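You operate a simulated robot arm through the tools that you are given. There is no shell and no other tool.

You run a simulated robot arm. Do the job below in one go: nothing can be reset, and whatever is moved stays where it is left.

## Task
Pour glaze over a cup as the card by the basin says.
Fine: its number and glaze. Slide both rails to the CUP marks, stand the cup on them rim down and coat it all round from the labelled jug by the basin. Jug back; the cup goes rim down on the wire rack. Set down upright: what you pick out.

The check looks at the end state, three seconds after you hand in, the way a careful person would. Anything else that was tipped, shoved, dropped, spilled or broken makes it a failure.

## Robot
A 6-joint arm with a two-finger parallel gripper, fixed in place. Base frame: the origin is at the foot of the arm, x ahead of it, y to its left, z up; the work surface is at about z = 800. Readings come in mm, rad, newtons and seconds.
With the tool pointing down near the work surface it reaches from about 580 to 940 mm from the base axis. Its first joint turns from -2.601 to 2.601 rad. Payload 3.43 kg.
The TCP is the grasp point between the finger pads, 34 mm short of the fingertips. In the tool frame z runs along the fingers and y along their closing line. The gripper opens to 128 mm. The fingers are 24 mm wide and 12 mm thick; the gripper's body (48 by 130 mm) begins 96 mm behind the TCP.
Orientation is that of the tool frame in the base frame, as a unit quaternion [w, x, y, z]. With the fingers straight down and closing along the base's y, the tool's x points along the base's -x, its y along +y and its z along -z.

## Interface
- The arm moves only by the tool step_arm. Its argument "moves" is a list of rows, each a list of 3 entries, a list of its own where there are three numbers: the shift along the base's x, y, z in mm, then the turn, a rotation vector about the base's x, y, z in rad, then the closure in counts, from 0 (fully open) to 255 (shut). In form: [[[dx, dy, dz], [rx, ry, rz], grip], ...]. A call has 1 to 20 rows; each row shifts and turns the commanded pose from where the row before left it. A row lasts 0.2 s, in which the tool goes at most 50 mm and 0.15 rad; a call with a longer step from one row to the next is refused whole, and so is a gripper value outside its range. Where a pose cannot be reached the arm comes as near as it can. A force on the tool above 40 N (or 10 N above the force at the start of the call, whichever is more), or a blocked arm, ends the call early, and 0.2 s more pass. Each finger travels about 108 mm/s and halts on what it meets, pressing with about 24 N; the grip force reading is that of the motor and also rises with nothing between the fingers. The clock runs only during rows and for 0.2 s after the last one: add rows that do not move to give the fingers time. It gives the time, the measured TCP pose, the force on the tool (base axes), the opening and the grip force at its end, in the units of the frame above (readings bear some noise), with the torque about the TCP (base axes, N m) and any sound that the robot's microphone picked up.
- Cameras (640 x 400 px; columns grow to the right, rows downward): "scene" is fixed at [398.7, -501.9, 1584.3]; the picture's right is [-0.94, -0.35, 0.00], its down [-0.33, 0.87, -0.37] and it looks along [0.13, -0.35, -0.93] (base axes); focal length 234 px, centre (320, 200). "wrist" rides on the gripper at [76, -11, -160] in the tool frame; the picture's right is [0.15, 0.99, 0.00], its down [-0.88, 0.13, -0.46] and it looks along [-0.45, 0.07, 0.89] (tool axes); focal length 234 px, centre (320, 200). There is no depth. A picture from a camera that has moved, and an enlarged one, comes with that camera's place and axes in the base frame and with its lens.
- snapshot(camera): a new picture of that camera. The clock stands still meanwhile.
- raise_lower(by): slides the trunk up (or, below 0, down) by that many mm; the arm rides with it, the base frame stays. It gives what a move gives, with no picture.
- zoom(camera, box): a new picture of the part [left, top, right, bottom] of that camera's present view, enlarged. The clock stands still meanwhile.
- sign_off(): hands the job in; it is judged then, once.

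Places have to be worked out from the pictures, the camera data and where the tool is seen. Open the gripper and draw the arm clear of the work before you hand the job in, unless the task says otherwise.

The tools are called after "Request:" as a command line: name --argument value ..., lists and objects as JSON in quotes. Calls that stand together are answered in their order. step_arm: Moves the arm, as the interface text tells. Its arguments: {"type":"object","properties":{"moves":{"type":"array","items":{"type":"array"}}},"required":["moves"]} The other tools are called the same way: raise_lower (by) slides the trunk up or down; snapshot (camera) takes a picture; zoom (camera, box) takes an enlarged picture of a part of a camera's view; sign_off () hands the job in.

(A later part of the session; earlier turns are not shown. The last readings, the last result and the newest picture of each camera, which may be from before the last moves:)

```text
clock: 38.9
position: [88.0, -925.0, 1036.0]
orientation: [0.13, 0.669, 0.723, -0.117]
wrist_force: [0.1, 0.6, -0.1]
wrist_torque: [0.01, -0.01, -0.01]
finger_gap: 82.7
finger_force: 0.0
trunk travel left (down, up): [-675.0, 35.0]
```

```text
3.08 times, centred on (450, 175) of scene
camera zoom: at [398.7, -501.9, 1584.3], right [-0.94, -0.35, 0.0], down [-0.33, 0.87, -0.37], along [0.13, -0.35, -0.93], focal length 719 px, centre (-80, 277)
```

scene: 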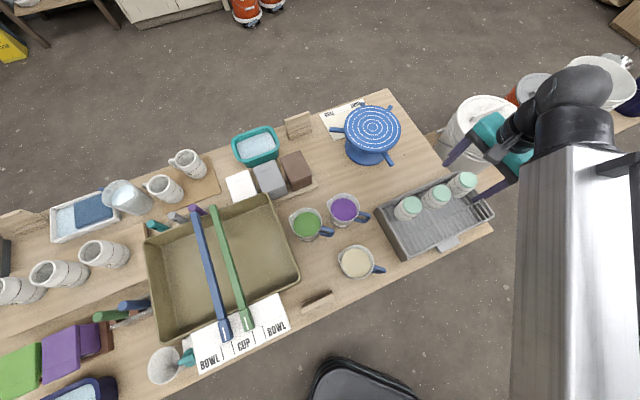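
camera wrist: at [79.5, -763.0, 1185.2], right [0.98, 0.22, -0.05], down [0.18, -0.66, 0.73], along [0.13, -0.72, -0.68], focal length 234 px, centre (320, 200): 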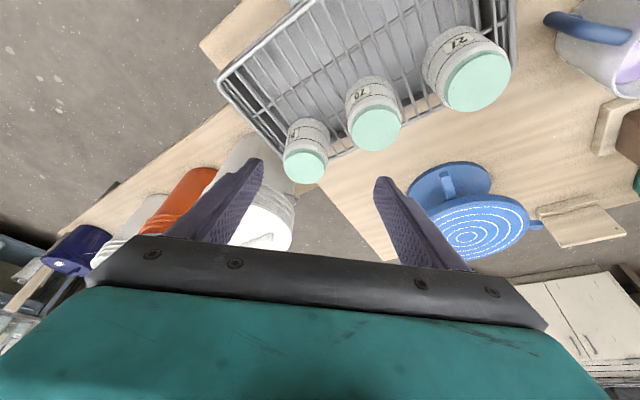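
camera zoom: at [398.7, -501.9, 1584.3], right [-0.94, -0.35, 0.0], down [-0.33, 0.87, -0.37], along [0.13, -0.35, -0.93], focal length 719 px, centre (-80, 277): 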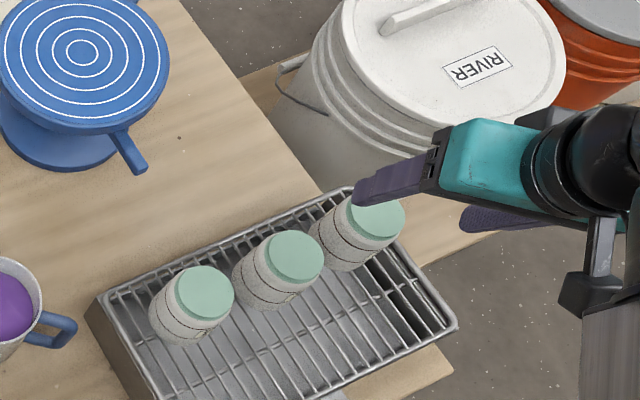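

The foot centre agrees again at (90.5,−955.3), top z≈955. I'll descend along the tool axis until the fingertips overlap the foot by about 9 mm, then look before closing.

Request:
step_arm --moves '[[[0.7, -7, -19], [0, 0, 0], 90], [[0.7, -7, -19], [0, 0, 0], 90], [[0.7, -7, -18.5], [0, 0, 0], 90], [[0, 0, 0], [0, 0, 0], 90]]'

Request:
zoom --camera "wrist" --box '[230, 90, 410, 240]'

Request:
zoom --camera "scene" --box '[420, 140, 500, 220]'

```text
clock: 39.9
position: [91.0, -946.0, 977.9]
orientation: [0.131, 0.668, 0.723, -0.117]
wrist_force: [0.2, 0.3, 0.1]
wrist_torque: [-0.01, 0.02, 0.03]
finger_gap: 82.4
finger_force: 0.0
trunk travel left (down, up): [-675.0, 35.0]
```

```text
2.67 times, centred on (320, 165) of wrist
camera zoom: at [70.1, -822.8, 1102.7], right [0.98, 0.22, -0.05], down [0.18, -0.66, 0.73], along [0.13, -0.72, -0.68], focal length 624 px, centre (320, 293)
```

zoom: 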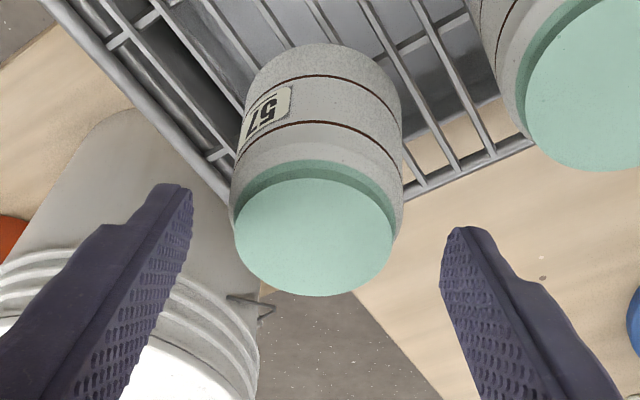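

```text
5.00 times, centred on (460, 180) of scene
camera zoom: at [398.7, -501.9, 1584.3], right [-0.94, -0.35, 0.0], down [-0.33, 0.87, -0.37], along [0.13, -0.35, -0.93], focal length 1168 px, centre (-380, 300)
```

zoom: 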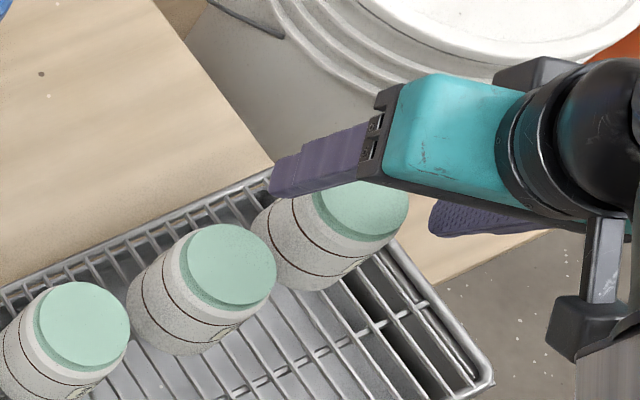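

The foot is centred between the fingers with about 9 mm overlap. Closing slowly on the waxed foot.

Request:
step_arm --moves '[[[0, 0, 0], [0, 0, 0], 120], [[0, 0, 0], [0, 0, 0], 140], [[0, 0, 0], [0, 0, 0], 180], [[0, 0, 0], [0, 0, 0], 230], [[0, 0, 0], [0, 0, 0], 230], [[0, 0, 0], [0, 0, 0], 230]]'

Request:
zoom --camera "wrist" --box '[230, 90, 410, 240]'

```text
clock: 41.3
position: [90.9, -947.0, 978.7]
orientation: [0.129, 0.668, 0.723, -0.118]
wrist_force: [0.3, -1.6, 1.7]
wrist_torque: [-0.04, -0.05, 0.01]
finger_gap: 52.8
finger_force: 23.9
trunk travel left (down, up): [-675.0, 35.0]
```

```text
2.67 times, centred on (320, 165) of wrist
camera zoom: at [70.0, -822.9, 1103.0], right [0.98, 0.22, -0.05], down [0.18, -0.66, 0.73], along [0.13, -0.72, -0.68], focal length 624 px, centre (320, 293)
```

zoom: 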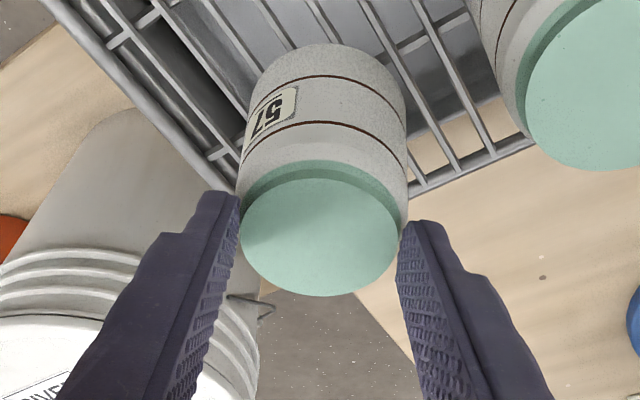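

The foot is held at 52.8 mm with 24 N. I'll lift it a few millimetres as a slip test.

Request:
step_arm --moves '[[[0, 0, 4], [0, 0, 0], 230], [[0, 0, 4], [0, 0, 0], 230], [[0, 0, 0], [0, 0, 0], 230], [[0, 0, 0], [0, 0, 0], 230]]'

Request:
zoom --camera "wrist" --box '[230, 90, 410, 240]'

Request:
zoom --camera "scene" --box '[420, 140, 500, 220]'

```text
clock: 42.3
position: [91.2, -946.9, 985.8]
orientation: [0.13, 0.668, 0.724, -0.118]
wrist_force: [-0.2, 0.0, 0.6]
wrist_torque: [0.02, -0.01, -0.01]
finger_gap: 12.6
finger_force: 0.1
trunk travel left (down, up): [-675.0, 35.0]
```

```text
2.67 times, centred on (320, 165) of wrist
camera zoom: at [70.2, -823.1, 1111.9], right [0.98, 0.22, -0.05], down [0.18, -0.66, 0.73], along [0.13, -0.72, -0.68], focal length 624 px, centre (320, 293)
```

zoom: 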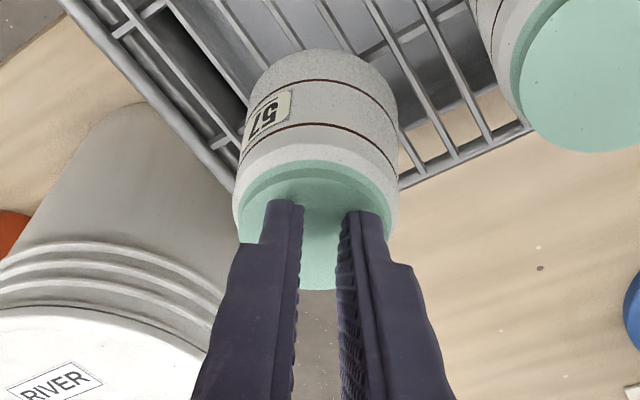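

```text
5.00 times, centred on (460, 180) of scene
camera zoom: at [398.7, -501.9, 1584.3], right [-0.94, -0.35, 0.0], down [-0.33, 0.87, -0.37], along [0.13, -0.35, -0.93], focal length 1168 px, centre (-380, 300)
```

zoom: 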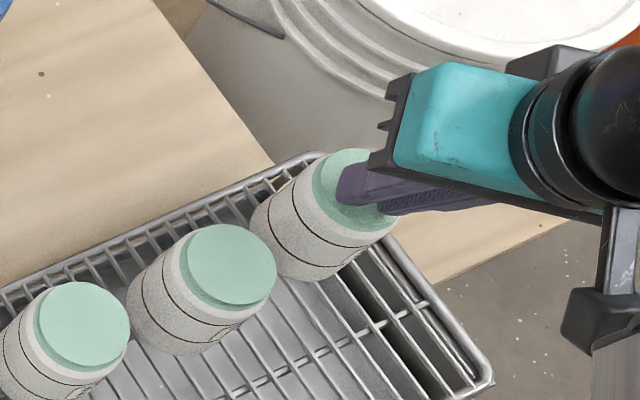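

The fingertips slipped off the foot (too little overlap), and the pot stayed standing. I'll raise, reopen, and check where the pot stands.

Request:
step_arm --moves '[[[0, 0, 12], [0, 0, 0], 230], [[0, 0, 8], [0, 0, 0], 150], [[0, 0, 0], [0, 0, 0], 90], [[0, 0, 0], [0, 0, 0], 90], [[0, 0, 0], [0, 0, 0], 90]]'

Request:
zoom --camera "wrist" --box '[230, 90, 410, 240]'

Request:
zoom --camera "wrist" --box '[285, 100, 355, 190]'

```text
clock: 43.5
position: [90.6, -946.1, 1007.2]
orientation: [0.13, 0.668, 0.723, -0.119]
wrist_force: [-1.5, -0.5, -0.4]
wrist_torque: [-0.03, -0.02, 0.02]
finger_gap: 82.7
finger_force: 0.2
trunk travel left (down, up): [-675.0, 35.0]
```

```text
2.67 times, centred on (320, 165) of wrist
camera zoom: at [70.0, -823.4, 1132.3], right [0.98, 0.22, -0.05], down [0.18, -0.66, 0.73], along [0.13, -0.72, -0.68], focal length 624 px, centre (320, 293)
```

zoom: 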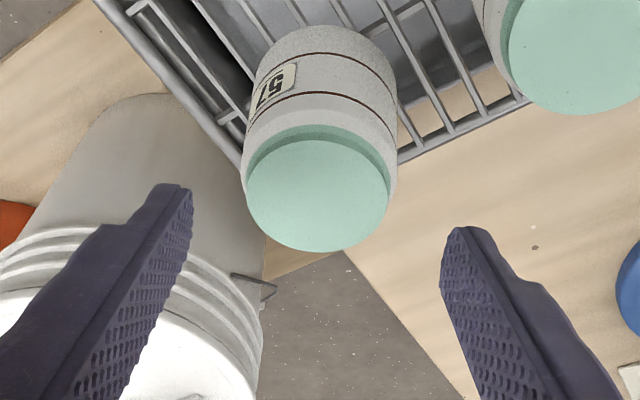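

```text
4.44 times, centred on (320, 145) of wrist
camera zoom: at [70.0, -823.4, 1132.3], right [0.98, 0.22, -0.05], down [0.18, -0.66, 0.73], along [0.13, -0.72, -0.68], focal length 1041 px, centre (320, 444)
```

zoom: 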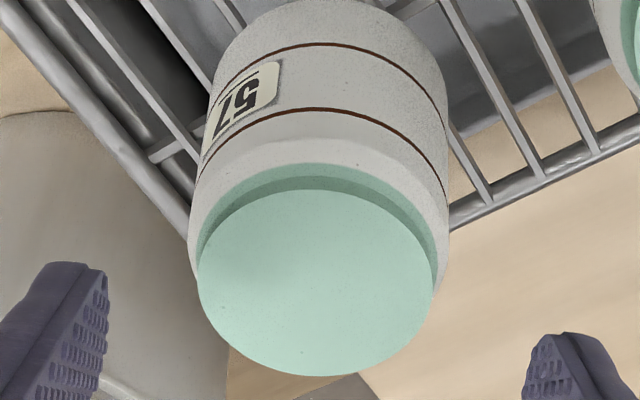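

The foot is only a low step with a sloped shoulder, so it can't be held there; I'll need to grip the body just below it. First I'll check whether the slip moved the pot.

Request:
zoom --camera "scene" --box '[380, 170, 480, 230]'

Request:
snapshot --camera "wrist"

```text
6.40 times, centred on (430, 200) of scene
camera zoom: at [398.7, -501.9, 1584.3], right [-0.94, -0.35, 0.0], down [-0.33, 0.87, -0.37], along [0.13, -0.35, -0.93], focal length 1495 px, centre (-384, 200)
```

zoom: 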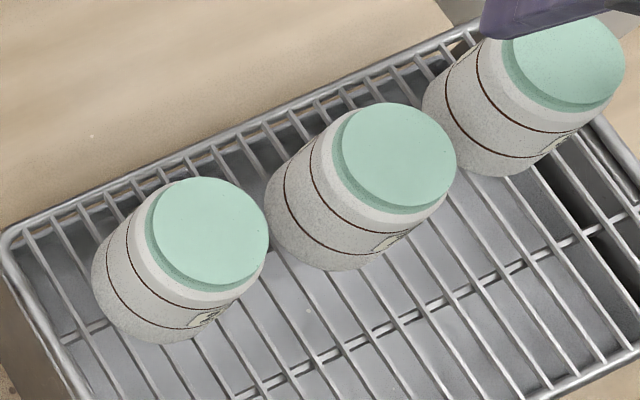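

```text
taken
camera wrist: at [70.0, -823.4, 1132.3], right [0.98, 0.22, -0.05], down [0.18, -0.66, 0.73], along [0.13, -0.72, -0.68], focal length 234 px, centre (320, 200)
```

wrist: 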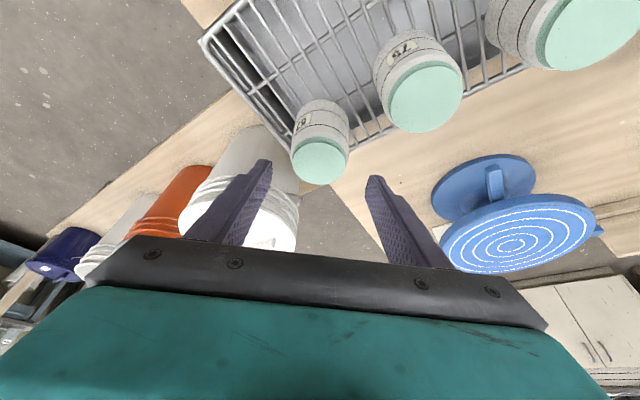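

The slip nudged only pot 57 itself, by about 6 mm outward; its foot is now near (92,−962,954). I'll go down deeper so the pads hold the upper body, and close.

Request:
step_arm --moves '[[[0.5, -6, -18], [0, 0, 0], 90], [[0.5, -5, -18], [0, 0, 0], 90], [[0.4, -5, -18.5], [0, 0, 0], 90], [[0, 0, 0], [0, 0, 0], 90]]'

Request:
zoom --camera "wrist" --box '[230, 90, 410, 240]'

```text
clock: 44.5
position: [92.5, -962.0, 953.8]
orientation: [0.13, 0.668, 0.723, -0.118]
wrist_force: [-1.3, -0.1, -0.8]
wrist_torque: [-0.01, -0.03, -0.03]
finger_gap: 83.0
finger_force: 0.0
trunk travel left (down, up): [-675.0, 35.0]
```

```text
2.67 times, centred on (320, 165) of wrist
camera zoom: at [71.5, -839.3, 1077.7], right [0.98, 0.22, -0.05], down [0.18, -0.66, 0.73], along [0.13, -0.72, -0.68], focal length 624 px, centre (320, 293)
```

zoom: 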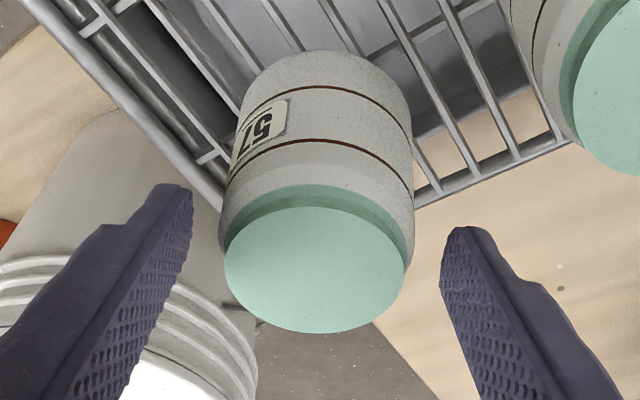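

The foot sits almost exactly at the tool centre (about 3 mm toward the robot). I'll shift that 3 mm and close on the body.

Request:
step_arm --moves '[[[-0.5, 3, -1], [0, 0, 0], 90], [[0, 0, 0], [0, 0, 0], 110], [[0, 0, 0], [0, 0, 0], 125], [[0, 0, 0], [0, 0, 0], 150], [[0, 0, 0], [0, 0, 0], 200], [[0, 0, 0], [0, 0, 0], 230], [[0, 0, 0], [0, 0, 0], 230], [[0, 0, 0], [0, 0, 0], 230]]'

Request:
zoom --camera "wrist" --box '[230, 90, 410, 240]'

```text
clock: 46.3
position: [93.1, -959.7, 951.6]
orientation: [0.13, 0.668, 0.723, -0.118]
wrist_force: [-0.4, 0.0, 0.7]
wrist_torque: [-0.03, -0.01, 0.04]
finger_gap: 59.9
finger_force: 23.6
trunk travel left (down, up): [-675.0, 35.0]
```

```text
2.67 times, centred on (320, 165) of wrist
camera zoom: at [71.1, -836.4, 1076.6], right [0.98, 0.22, -0.05], down [0.18, -0.66, 0.73], along [0.13, -0.72, -0.68], focal length 624 px, centre (320, 293)
```

zoom: 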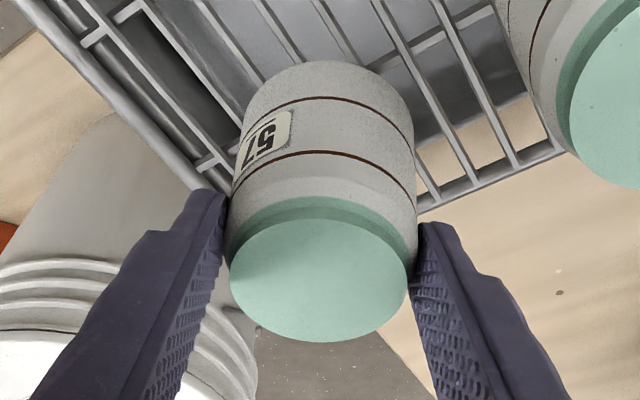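

Body gripped at 59.9 mm. I'll lift a few millimetres to test for slip.

Request:
step_arm --moves '[[[0, 0, 4], [0, 0, 0], 235], [[0, 0, 5], [0, 0, 0], 235], [[0, 0, 0], [0, 0, 0], 235], [[0, 0, 0], [0, 0, 0], 235]]'

Request:
zoom --camera "wrist" --box '[230, 90, 410, 240]'

Request:
zoom --camera "scene" --box '[400, 140, 500, 220]'

```text
clock: 47.3
position: [90.9, -960.5, 961.1]
orientation: [0.13, 0.668, 0.723, -0.118]
wrist_force: [-0.6, 0.1, -2.3]
wrist_torque: [0.03, 0.0, -0.02]
finger_gap: 59.7
finger_force: 24.1
trunk travel left (down, up): [-675.0, 35.0]
```

```text
2.67 times, centred on (320, 165) of wrist
camera zoom: at [70.7, -836.6, 1085.6], right [0.98, 0.22, -0.05], down [0.18, -0.66, 0.73], along [0.13, -0.72, -0.68], focal length 624 px, centre (320, 293)
```

zoom: 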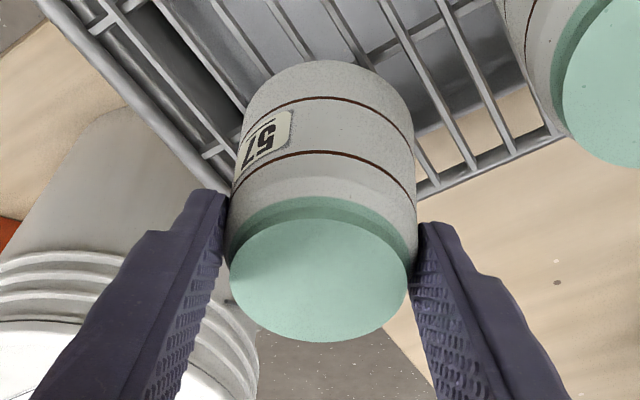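

```text
5.00 times, centred on (450, 180) of scene
camera zoom: at [398.7, -501.9, 1584.3], right [-0.94, -0.35, 0.0], down [-0.33, 0.87, -0.37], along [0.13, -0.35, -0.93], focal length 1168 px, centre (-330, 300)
```

zoom: 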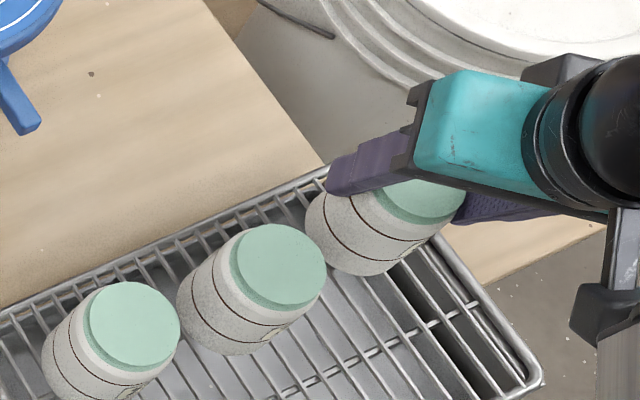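

The pot came up with the gripper and stays steady. I'll raise it while drawing inward, staying clear of pot 75.

Request:
step_arm --moves '[[[0, 6, 12], [0, 0, 0], 235], [[0, 8, 14], [0, 0, 0], 235], [[0, 8, 14], [0, 0, 0], 235], [[0, 10, 16], [0, 0, 0], 235], [[0, 14, 18], [0, 0, 0], 235], [[0, 18, 20], [0, 0, 0], 235], [[5, 20, 20], [0, 0, 0], 235], [[10, 20, 20], [0, 0, 0], 235], [[10, 20, 20], [0, 0, 0], 235]]'

Request:
snapshot --camera "scene"

Request:
snapshot --camera "wrist"

```text
clock: 49.3
position: [116.6, -836.8, 1115.6]
orientation: [0.13, 0.668, 0.723, -0.118]
wrist_force: [-0.4, -0.8, -2.1]
wrist_torque: [-0.01, -0.01, -0.02]
finger_gap: 60.1
finger_force: 24.4
trunk travel left (down, up): [-675.0, 35.0]
```

```text
taken
```

scene: 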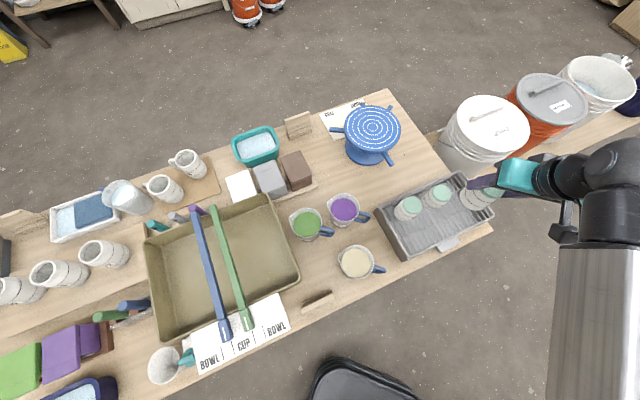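

```text
taken
camera wrist: at [95.7, -713.4, 1239.7], right [0.98, 0.22, -0.05], down [0.18, -0.66, 0.73], along [0.13, -0.72, -0.68], focal length 234 px, centre (320, 200)
```

wrist: 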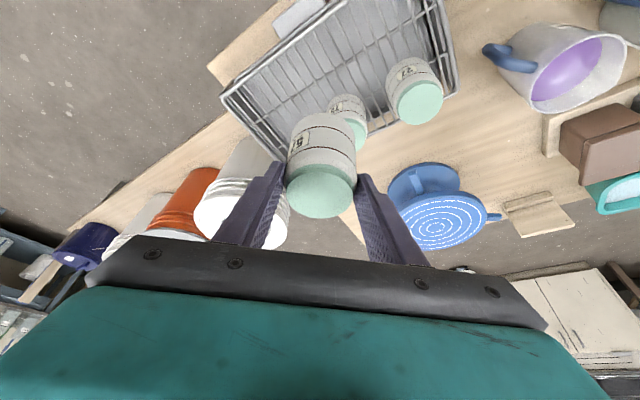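

Pot 57 hangs securely. Now I carry it over the jugs at z≈1150 toward the middle of the basin, turning the tool with the arm.

Request:
step_arm --moves '[[[20, 10, 5], [0, 0, 0.03], 235], [[31, 16, 5], [0, 0, 0.05], 235], [[31, 16, 5], [0, 0, 0.05], 235], [[31, 16, 5], [0, 0, 0.05], 235], [[31, 16, 5], [0, 0, 0.05], 235], [[31, 16, 5], [0, 0, 0.05], 235], [[31, 16, 5], [0, 0, 0.05], 235], [[31, 16, 0], [0, 0, 0.05], 235], [[31, 17, 0], [0, 0, 0.05], 235], [[30, 22, 0], [0, 0, 0.05], 235], [[29, 24, 0], [0, 0, 0.045], 235], [[29, 24, 0], [0, 0, 0.045], 235], [[29, 24, 0], [0, 0, 0.045], 235], [[29, 24, 0], [0, 0, 0.045], 235], [[29, 24, 0], [0, 0, 0.045], 235], [[29, 24, 0], [0, 0, 0.045], 235], [[29, 24, 0], [0, 0, 0.045], 235], [[20, 15, 0], [0, 0, 0.045], 235], [[10, 5, 0], [0, 0, 0], 235]]'

Request:
snapshot --camera "wrist"

Request:
snapshot --camera "scene"

```text
clock: 53.3
position: [648.0, -484.4, 1151.4]
orientation: [0.167, 0.316, 0.933, -0.054]
wrist_force: [-0.1, 0.4, -1.5]
wrist_torque: [0.0, 0.04, 0.02]
finger_gap: 59.8
finger_force: 24.0
trunk travel left (down, up): [-675.0, 35.0]
```

```text
taken
camera wrist: at [541.7, -419.6, 1276.2], right [0.49, 0.87, -0.05], down [0.61, -0.3, 0.73], along [0.62, -0.39, -0.68], focal length 234 px, centre (320, 200)
```

wrist: 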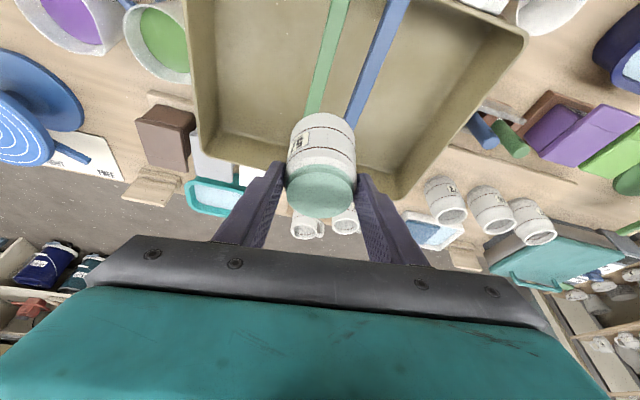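

```text
taken
```

scene: 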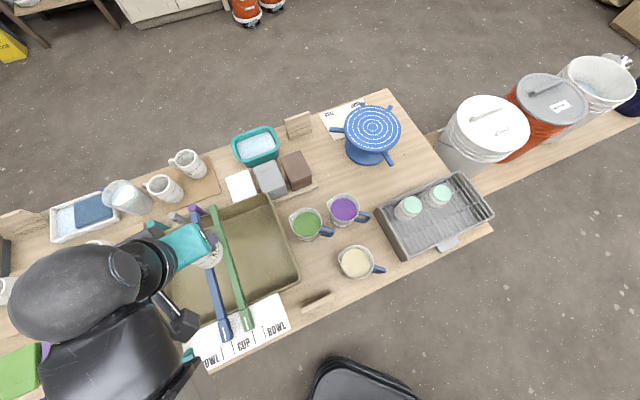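

The pot is over the basin. I'll zoom in on the rails below it to work out their height and centre line here.

Request:
zoom --camera "wrist" --box '[240, 0, 440, 220]'

Request:
zoom --camera "scene" --box '[140, 180, 300, 370]'

```text
1.82 times, centred on (340, 110) of wrist
camera zoom: at [541.7, -419.6, 1276.2], right [0.49, 0.87, -0.05], down [0.61, -0.3, 0.73], along [0.62, -0.39, -0.68], focal length 426 px, centre (284, 364)
```

zoom: 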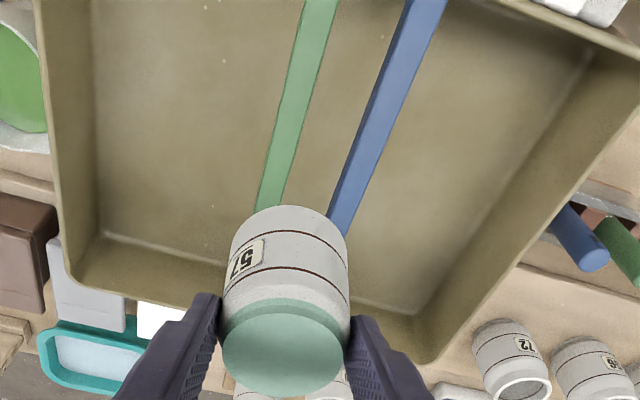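

```text
2.11 times, centred on (220, 275) of scene
camera zoom: at [398.7, -501.9, 1584.3], right [-0.94, -0.35, 0.0], down [-0.33, 0.87, -0.37], along [0.13, -0.35, -0.93], focal length 492 px, centre (530, 42)
```

zoom: 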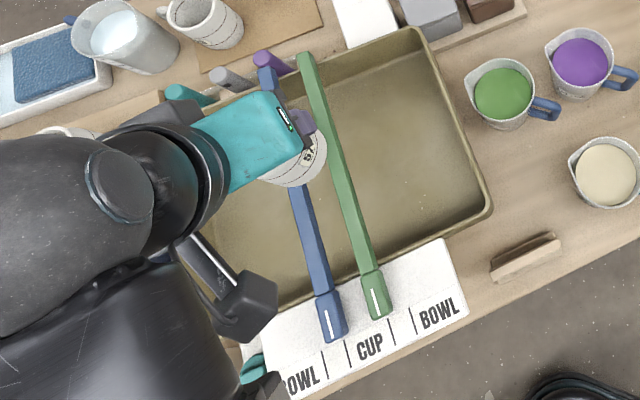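

From this view the cup is about 63 mm tall and 60 mm across, so its rim is about 61 mm below the tool point; the rail tops are near z≈992. I'll centre it between the rails (about 10 mm along the strip direction) and come down to just above them.

Request:
step_arm --moves '[[[4, 4, -5], [0, 0, 0], 235], [[3.4, 3.2, -20], [0, 0, 0], 235], [[0, 0, -25], [0, 0, 0], 235], [[0, 0, -25], [0, 0, 0], 235], [[0, 0, -8], [0, 0, 0], 235], [[0, 0, 0], [0, 0, 0], 235]]'

Request:
zoom --camera "wrist" --box '[240, 30, 400, 230]'

Request:
zoom --camera "scene" --box '[180, 200, 260, 300]'

```text
clock: 54.7
position: [653.9, -477.0, 1067.3]
orientation: [0.168, 0.315, 0.933, -0.055]
wrist_force: [1.2, -0.1, 15.1]
wrist_torque: [0.05, -0.1, -0.11]
finger_gap: 60.7
finger_force: 24.1
trunk travel left (down, up): [-675.0, 35.0]
```

```text
2.00 times, centred on (320, 130) of wrist
camera zoom: at [547.2, -411.5, 1192.0], right [0.49, 0.87, -0.05], down [0.61, -0.3, 0.73], along [0.62, -0.39, -0.68], focal length 468 px, centre (320, 340)
```

zoom: 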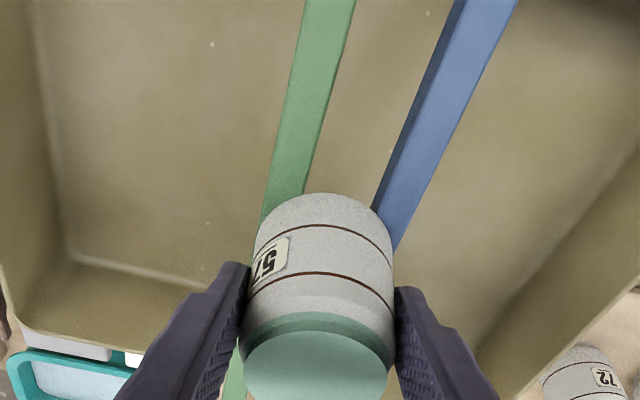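

```text
4.00 times, centred on (220, 250) of scene
camera zoom: at [398.7, -501.9, 1584.3], right [-0.94, -0.35, 0.0], down [-0.33, 0.87, -0.37], along [0.13, -0.35, -0.93], focal length 934 px, centre (720, 0)
```

zoom: 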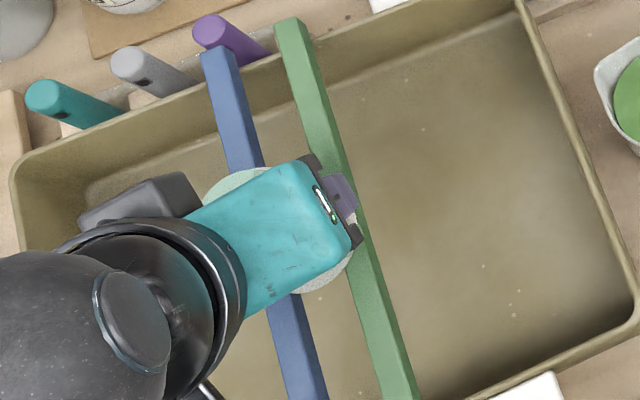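

Contact: the force rose to +15 N at tool z≈1067, so the rim rests on the rails (tops near z≈1006), with the cup centred within about 2 mm. I'll ease the load a little, open the fingers slowly and back out along the tool axis.

Request:
step_arm --moves '[[[0, 0, 0.5], [0, 0, 0], 200], [[0, 0, 0], [0, 0, 0], 150], [[0, 0, 0], [0, 0, 0], 120], [[0, 0, 0], [0, 0, 0], 95], [[0, 0, 0], [0, 0, 0], 85], [[0, 0, 0], [0, 0, 0], 80]]'

Request:
zoom --camera "wrist" --box '[240, 30, 400, 230]'

```text
clock: 56.1
position: [654.4, -478.6, 1066.8]
orientation: [0.167, 0.315, 0.933, -0.054]
wrist_force: [-0.4, 0.3, -0.8]
wrist_torque: [0.04, 0.01, -0.02]
finger_gap: 87.9
finger_force: 0.1
trunk travel left (down, up): [-675.0, 35.0]
```

```text
2.00 times, centred on (320, 130) of wrist
camera zoom: at [548.3, -412.5, 1191.6], right [0.49, 0.87, -0.05], down [0.61, -0.3, 0.73], along [0.62, -0.39, -0.68], focal length 468 px, centre (320, 340)
```

zoom: 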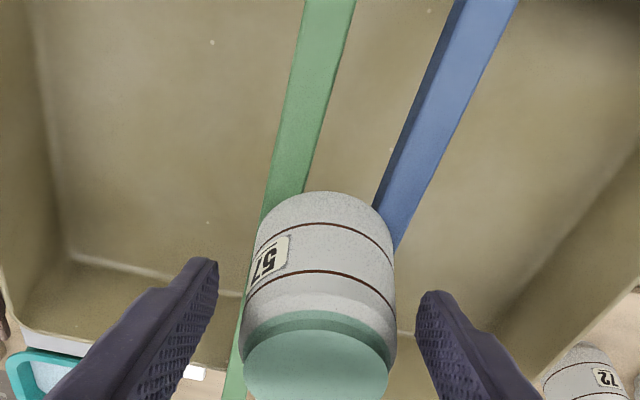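

The cup stands on its own on both rails. I'll withdraw back along the tool axis and take a clear view of it.

Request:
step_arm --moves '[[[-5.5, 4.1, 18.8], [0, 0, 0], 80], [[-5.5, 4.1, 18.8], [0, 0, 0], 80], [[-5.5, 4.1, 18.8], [0, 0, 0], 60], [[-8, 6, 20], [0, 0, 0], 30], [[-8, 6, 20], [0, 0, 0], 0]]'

Request:
snapshot --camera "wrist"

Request:
zoom --camera "wrist" --box '[240, 60, 400, 230]'

Request:
zoom --camera "scene" --box '[140, 180, 310, 370]'

```text
clock: 57.3
position: [621.5, -454.0, 1164.9]
orientation: [0.166, 0.316, 0.933, -0.055]
wrist_force: [0.6, 0.2, 0.2]
wrist_torque: [0.02, 0.01, 0.02]
finger_gap: 128.2
finger_force: 0.0
trunk travel left (down, up): [-675.0, 35.0]
```

```text
taken
camera wrist: at [514.8, -388.3, 1288.8], right [0.49, 0.87, -0.05], down [0.61, -0.3, 0.73], along [0.62, -0.39, -0.68], focal length 234 px, centre (320, 200)
```

wrist: 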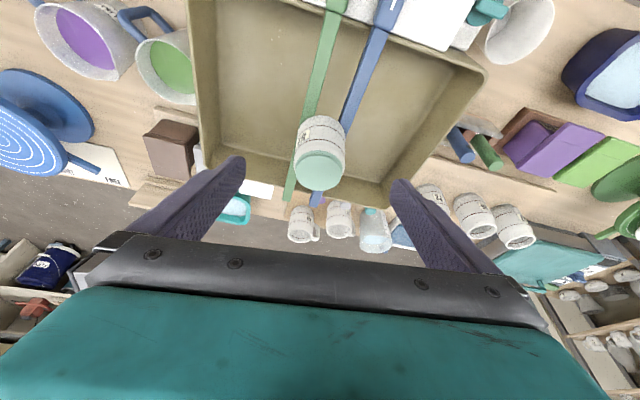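

```text
2.35 times, centred on (320, 145) of wrist
camera zoom: at [514.8, -388.3, 1288.8], right [0.49, 0.87, -0.05], down [0.61, -0.3, 0.73], along [0.62, -0.39, -0.68], focal length 551 px, centre (320, 329)
```

zoom: 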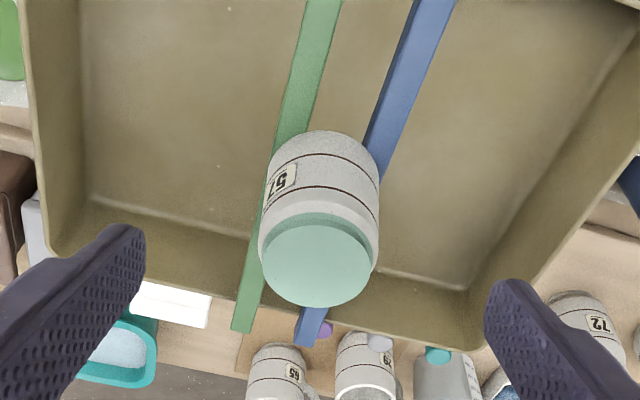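

```text
2.11 times, centred on (225, 275) of scene
camera zoom: at [398.7, -501.9, 1584.3], right [-0.94, -0.35, 0.0], down [-0.33, 0.87, -0.37], along [0.13, -0.35, -0.93], focal length 492 px, centre (520, 42)
```

zoom: 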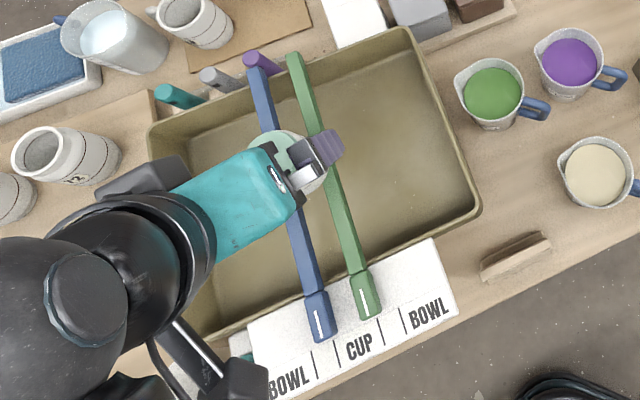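

The cup stands steadily on the rails. Now the jug: I'll move over the PLUM jug, straighten the tool to vertical and turn it so the fingers will close across the jug clear of its handle and the neighbouring jugs.

Request:
step_arm --moves '[[[-20, -25, 5], [0.0668, 0.0872, 0], 0], [[-23, -33, 0], [0.0668, 0.0872, 0], 0], [[-23, -33, -5], [0.0668, 0.0872, 0], 0], [[-23, -33, -10], [0, 0, 0.14], 0], [[-23, -33, -15], [0, 0, 0.14], 0], [[-23, -33, -15], [0, 0, 0.14], 0], [[-23, -33, -15], [0, 0, 0.14], 0], [[-23, -33, -15], [0, 0, 0.14], 0], [[-20, -30, -15], [0, 0, 0.14], 0], [[-6, -6, -15], [0, 0, 0.14], 0]]'

Request:
snapshot --camera "wrist"

Request:
snapshot --camera "scene"

```text
clock: 59.5
position: [415.3, -748.3, 1062.8]
orientation: [0.011, -0.165, 0.986, 0.003]
wrist_force: [0.0, -0.3, -0.1]
wrist_torque: [0.01, -0.05, 0.04]
finger_gap: 127.9
finger_force: 0.1
trunk travel left (down, up): [-675.0, 35.0]
```

```text
taken
camera wrist: at [345.3, -786.8, 1222.8], right [-0.46, 0.89, 0.0], down [0.78, 0.4, 0.48], along [0.42, 0.22, -0.88], focal length 234 px, centre (320, 200)
```

wrist: 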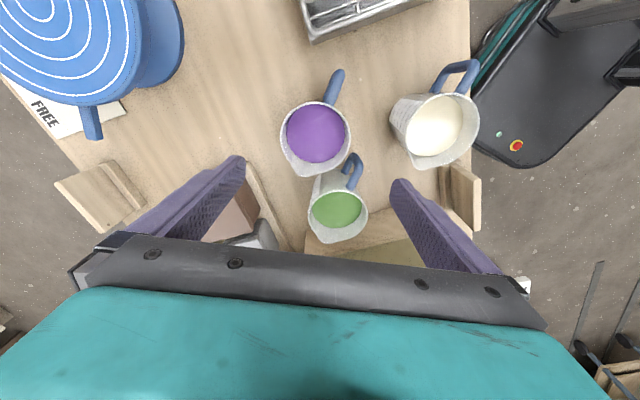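

```text
taken
```

scene: 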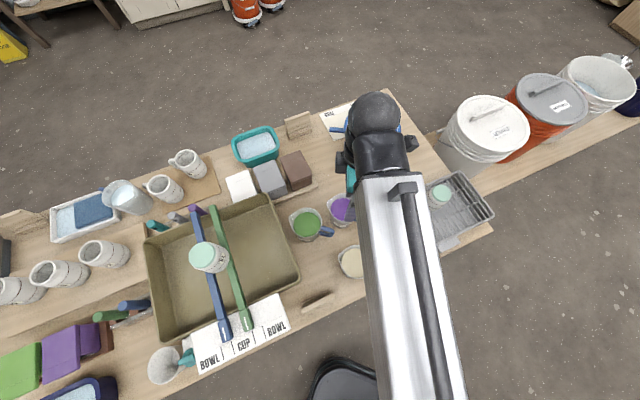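

Good views: I'll zoom on the plum jug, its neighbours and the cup on the rails in both cameras to get positions and sizes.

Request:
zoom --camera "wrist" --box '[260, 50, 400, 250]'

Request:
zoom --camera "scene" --box '[180, 210, 260, 290]'

Request:
zoom --camera "scene" --box '[280, 180, 380, 290]'

Request:
zoom --camera "scene" --box '[400, 160, 500, 260]'

```text
2.00 times, centred on (330, 150) of wrist
camera zoom: at [345.3, -786.8, 1222.8], right [-0.46, 0.89, 0.0], down [0.78, 0.4, 0.48], along [0.42, 0.22, -0.88], focal length 468 px, centre (300, 300)
```

zoom: 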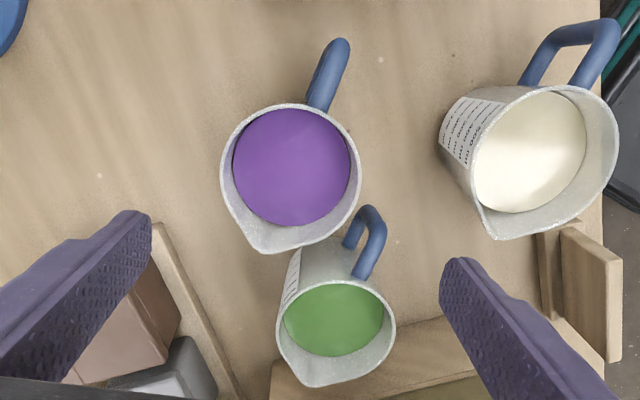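

```text
5.00 times, centred on (220, 250) of scene
camera zoom: at [398.7, -501.9, 1584.3], right [-0.94, -0.35, 0.0], down [-0.33, 0.87, -0.37], along [0.13, -0.35, -0.93], focal length 1168 px, centre (820, -50)
```

zoom: 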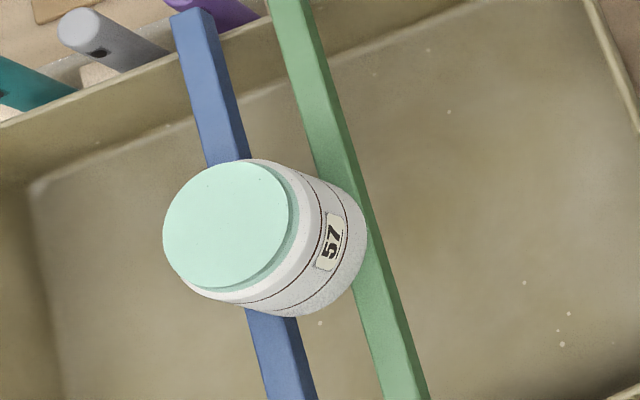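

```text
3.64 times, centred on (330, 235) of scene
camera zoom: at [398.7, -501.9, 1584.3], right [-0.94, -0.35, 0.0], down [-0.33, 0.87, -0.37], along [0.13, -0.35, -0.93], focal length 849 px, centre (284, 73)
```

zoom: 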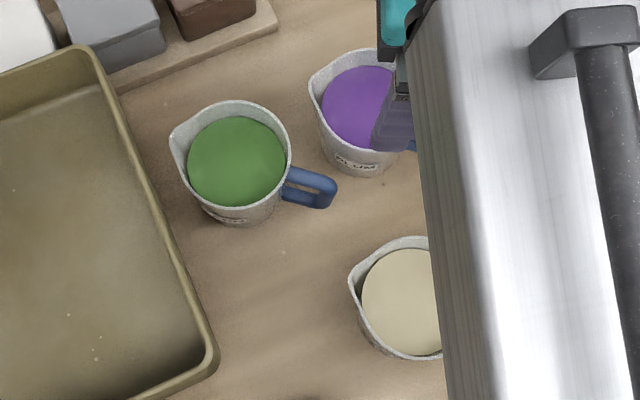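

```text
4.00 times, centred on (450, 210) of scene
camera zoom: at [398.7, -501.9, 1584.3], right [-0.94, -0.35, 0.0], down [-0.33, 0.87, -0.37], along [0.13, -0.35, -0.93], focal length 934 px, centre (-200, 160)
```

zoom: 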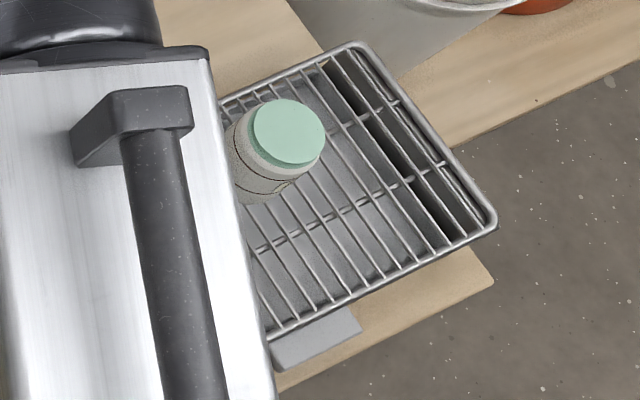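

The scene shows the cup foot near (657,−484,1088), standing well on both rails. The plum jug's axis is about (413.5,−757.5), outer radius ≈46, spout toward +x (≈6°), handle toward −x; fern's handle comes close on its +y side, so I'll set the closing line at 130° and align over the jug.

Request:
step_arm --moves '[[[-1, -3, 0], [-0.0096, 0.0206, 0.09], 0], [[-1, -3, 0], [0, 0, 0.092], 0], [[0, -3, 0], [0, 0, 0.092], 0], [[0, 0, 0], [0, 0, 0.092], 0], [[0, 0, 0], [0, 0, 0], 0]]'

Request:
snapshot --camera "wrist"

Request:
zoom --camera "wrist" --box '[230, 60, 410, 240]'

```text
clock: 60.7
position: [413.9, -757.1, 1063.3]
orientation: [0.0, -0.34, 0.94, 0.001]
wrist_force: [0.2, -0.1, -0.4]
wrist_torque: [0.02, -0.05, 0.01]
finger_gap: 128.2
finger_force: 0.2
trunk travel left (down, up): [-675.0, 35.0]
```

```text
taken
camera wrist: at [363.6, -815.2, 1224.0], right [-0.75, 0.67, 0.0], down [0.59, 0.66, 0.46], along [0.3, 0.34, -0.89], focal length 234 px, centre (320, 200)
```

wrist: 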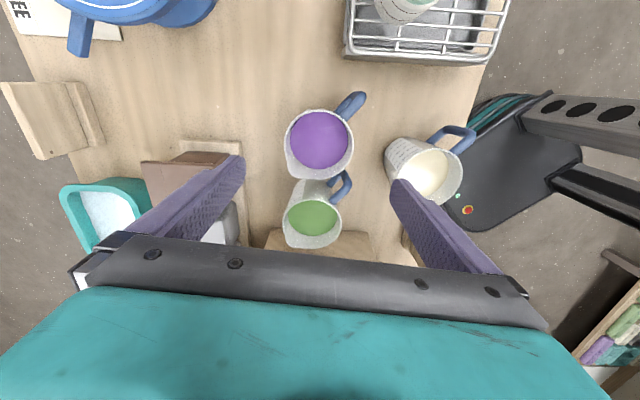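

```text
2.22 times, centred on (320, 150) of wrist
camera zoom: at [363.6, -815.2, 1224.0], right [-0.75, 0.67, 0.0], down [0.59, 0.66, 0.46], along [0.3, 0.34, -0.89], focal length 520 px, centre (320, 311)
```

zoom: 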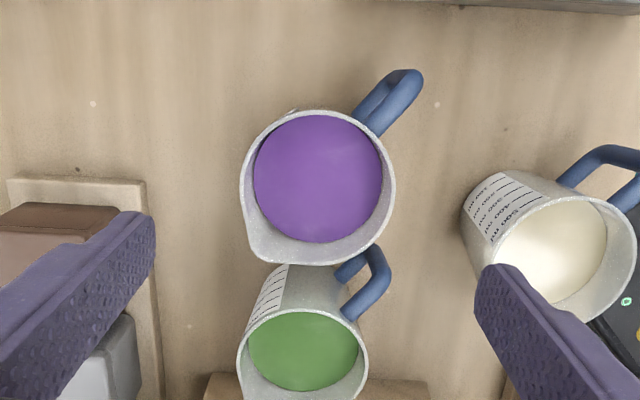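

Jug centre refined to about (414,−759). I'll descend to just around the rim level first and check clearances on both fingers.

Request:
step_arm --moves '[[[0, -1, -30], [0, 0, 0], 0], [[0, -1, -40], [0, 0, 0], 0], [[0, 0, -30], [0, 0, 0], 0], [[0, 0, -20], [0, 0, 0], 0], [[0, 0, 0], [0, 0, 0], 0]]'

Request:
snapshot --camera "wrist"

Request:
zoom --camera "scene" --box '[280, 150, 400, 290]'

```text
clock: 61.9
position: [414.5, -760.5, 942.4]
orientation: [0.0, -0.34, 0.941, 0.001]
wrist_force: [-0.2, -0.1, 0.3]
wrist_torque: [0.01, -0.01, 0.01]
finger_gap: 128.0
finger_force: 0.1
trunk travel left (down, up): [-675.0, 35.0]
```

```text
taken
camera wrist: at [364.1, -817.6, 1103.3], right [-0.74, 0.67, 0.0], down [0.59, 0.66, 0.46], along [0.3, 0.34, -0.89], focal length 234 px, centre (320, 200)
```

wrist: 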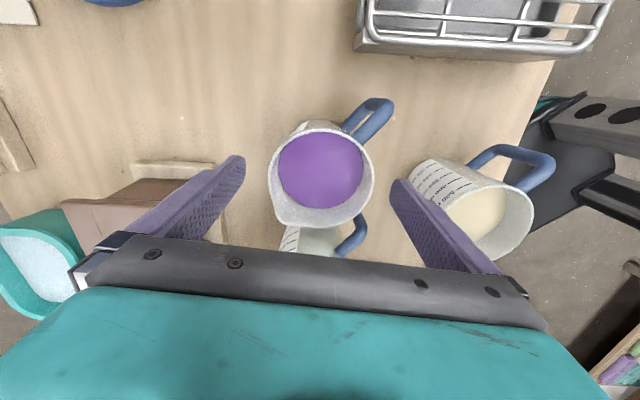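

```text
2.86 times, centred on (340, 220) of scene
camera zoom: at [398.7, -501.9, 1584.3], right [-0.94, -0.35, 0.0], down [-0.33, 0.87, -0.37], along [0.13, -0.35, -0.93], focal length 667 px, centre (263, 143)
```

zoom: 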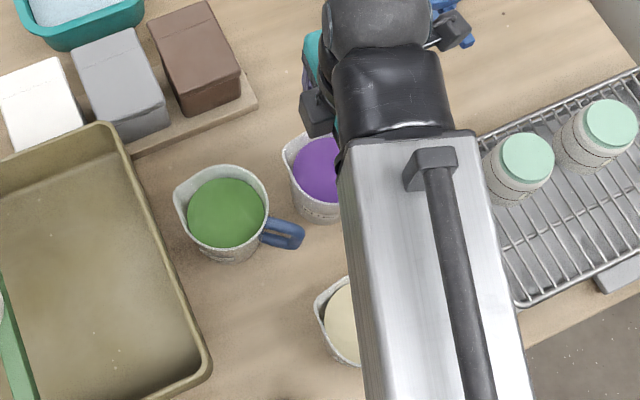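

Both fingers pass clear of the rim and neighbours, and the tool is centred within 2 mm. I'll descend to z≈853 (near the jug's centre of mass) and look again.

Request:
step_arm --moves '[[[0, 1, -30], [0, 0, 0], 0], [[0, 0, -30], [0, 0, 0], 0], [[0, 0, -20], [0, 0, 0], 0], [[0, 0, -9], [0, 0, 0], 0], [[0, 0, 0], [0, 0, 0], 0]]'

Request:
snapshot --camera "wrist"

Request:
zoom --camera "scene" --box '[280, 150, 400, 290]'

```text
clock: 63.1
position: [414.4, -757.6, 854.7]
orientation: [0.001, -0.339, 0.941, 0.0]
wrist_force: [-0.2, -0.3, 0.4]
wrist_torque: [0.01, -0.01, 0.0]
finger_gap: 127.7
finger_force: 0.1
trunk travel left (down, up): [-675.0, 35.0]
```

```text
taken
camera wrist: at [364.7, -816.7, 1015.5], right [-0.74, 0.67, 0.0], down [0.59, 0.66, 0.46], along [0.3, 0.34, -0.89], focal length 234 px, centre (320, 200)
```

wrist: 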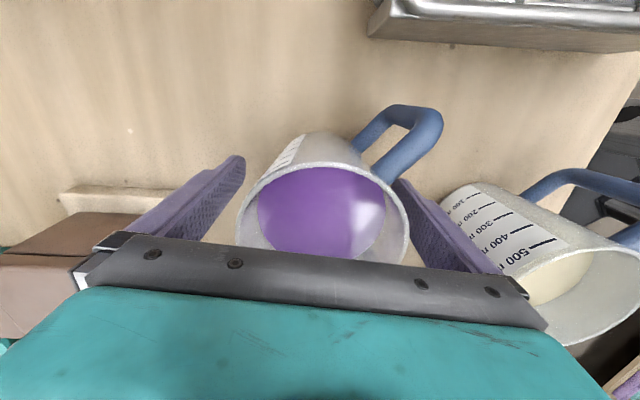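

```text
2.86 times, centred on (340, 220) of scene
camera zoom: at [398.7, -501.9, 1584.3], right [-0.94, -0.35, 0.0], down [-0.33, 0.87, -0.37], along [0.13, -0.35, -0.93], focal length 667 px, centre (263, 143)
```

zoom: 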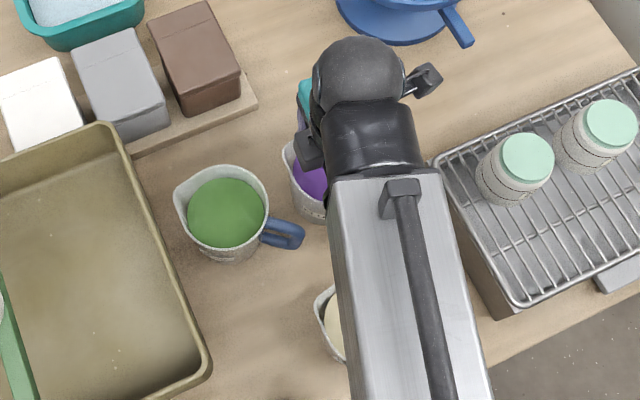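

Fingers straddle the jug well away from its handle and from the fern jug. Closing gently on the jug body.

Request:
step_arm --moves '[[[0, 0, 0], [0, 0, 0], 30], [[0, 0, 0], [0, 0, 0], 50], [[0, 0, 0], [0, 0, 0], 65], [[0, 0, 0], [0, 0, 0], 80], [[0, 0, 0], [0, 0, 0], 100], [[0, 0, 0], [0, 0, 0], 150], [[0, 0, 0], [0, 0, 0], 200], [[0, 0, 0], [0, 0, 0], 200], [[0, 0, 0], [0, 0, 0], 200]]'

Request:
snapshot --camera "wrist"

```text
clock: 65.1
position: [414.4, -757.3, 855.3]
orientation: [0.0, -0.339, 0.941, 0.002]
wrist_force: [-2.2, 0.8, -0.5]
wrist_torque: [-0.11, -0.07, -0.03]
finger_gap: 91.8
finger_force: 23.6
trunk travel left (down, up): [-675.0, 35.0]
```

```text
taken
camera wrist: at [364.5, -816.7, 1015.7], right [-0.74, 0.67, 0.0], down [0.59, 0.66, 0.46], along [0.3, 0.34, -0.89], focal length 234 px, centre (320, 200)
```

wrist: 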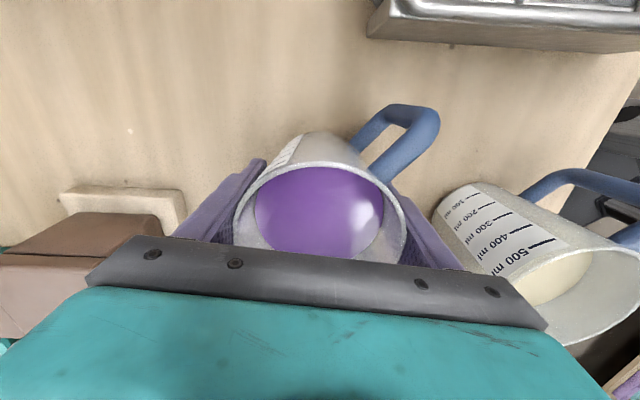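

The jug is held (91.8 mm). I'll lift it slowly a little and check for slip and weight.

Request:
step_arm --moves '[[[0, 0, 2], [0, 0, 0], 230], [[0, 0, 3], [0, 0, 0], 230], [[0, 0, 4], [0, 0, 0], 230], [[0, 0, 3], [0, 0, 0], 230], [[0, 0, 0], [0, 0, 0], 230], [[0, 0, 0], [0, 0, 0], 230]]'

Request:
snapshot --camera "wrist"

```text
clock: 66.5
position: [414.2, -757.4, 866.1]
orientation: [0.0, -0.34, 0.941, 0.001]
wrist_force: [-0.5, 0.2, -6.3]
wrist_torque: [0.0, -0.01, 0.0]
finger_gap: 91.8
finger_force: 24.1
trunk travel left (down, up): [-675.0, 35.0]
```

```text
taken
camera wrist: at [364.4, -816.6, 1026.6], right [-0.74, 0.67, 0.0], down [0.59, 0.66, 0.46], along [0.3, 0.34, -0.89], focal length 234 px, centre (320, 200)
```

wrist: 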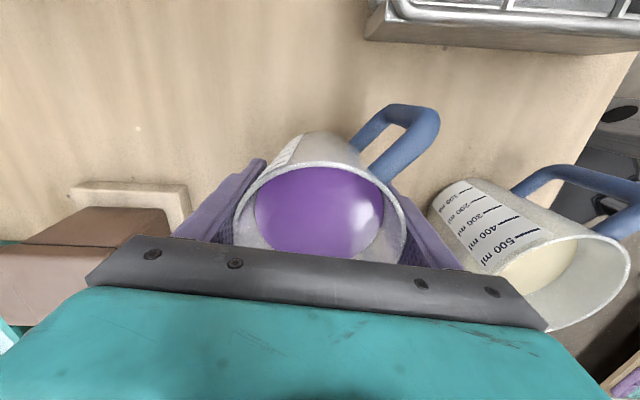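

The jug comes up without slipping, weighing about 0.64 kg. I'll raise it smoothly to z≈1000, well above the neighbouring jugs.

Request:
step_arm --moves '[[[0, 0, 5], [0, 0, 0], 230], [[0, 0, 10], [0, 0, 0], 230], [[0, 0, 15], [0, 0, 0], 230], [[0, 0, 18], [0, 0, 0], 230], [[0, 0, 20], [0, 0, 0], 230], [[0, 0, 20], [0, 0, 0], 230], [[0, 0, 18], [0, 0, 0], 230], [[0, 0, 14], [0, 0, 0], 230], [[0, 0, 8], [0, 0, 0], 230], [[0, 0, 4], [0, 0, 0], 230], [[0, 0, 0], [0, 0, 0], 230]]'

Request:
snapshot --camera "wrist"

Request:
snapshot --camera "scene"

```text
clock: 68.9
position: [412.8, -758.4, 997.6]
orientation: [-0.001, -0.339, 0.941, 0.001]
wrist_force: [-1.1, 0.5, -6.5]
wrist_torque: [0.0, -0.02, 0.03]
finger_gap: 91.8
finger_force: 24.7
trunk travel left (down, up): [-675.0, 35.0]
```

```text
taken
camera wrist: at [363.7, -816.6, 1158.5], right [-0.74, 0.67, 0.0], down [0.59, 0.66, 0.46], along [0.3, 0.34, -0.89], focal length 234 px, centre (320, 200)
```

wrist: 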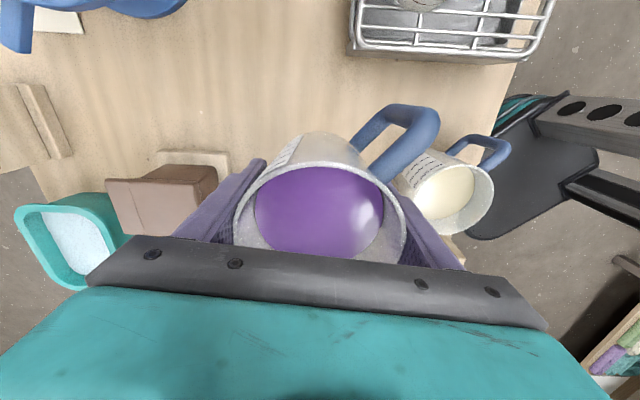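

```text
taken
```

scene: 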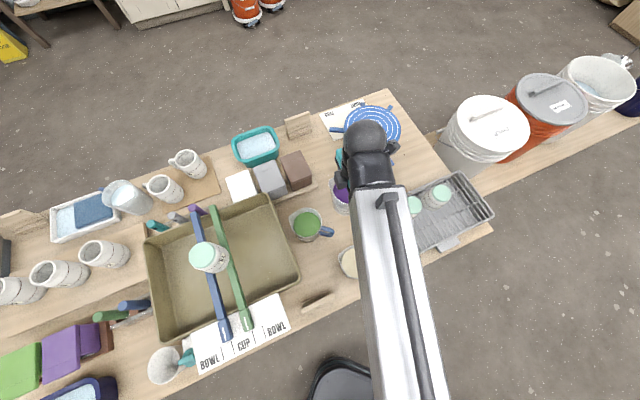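

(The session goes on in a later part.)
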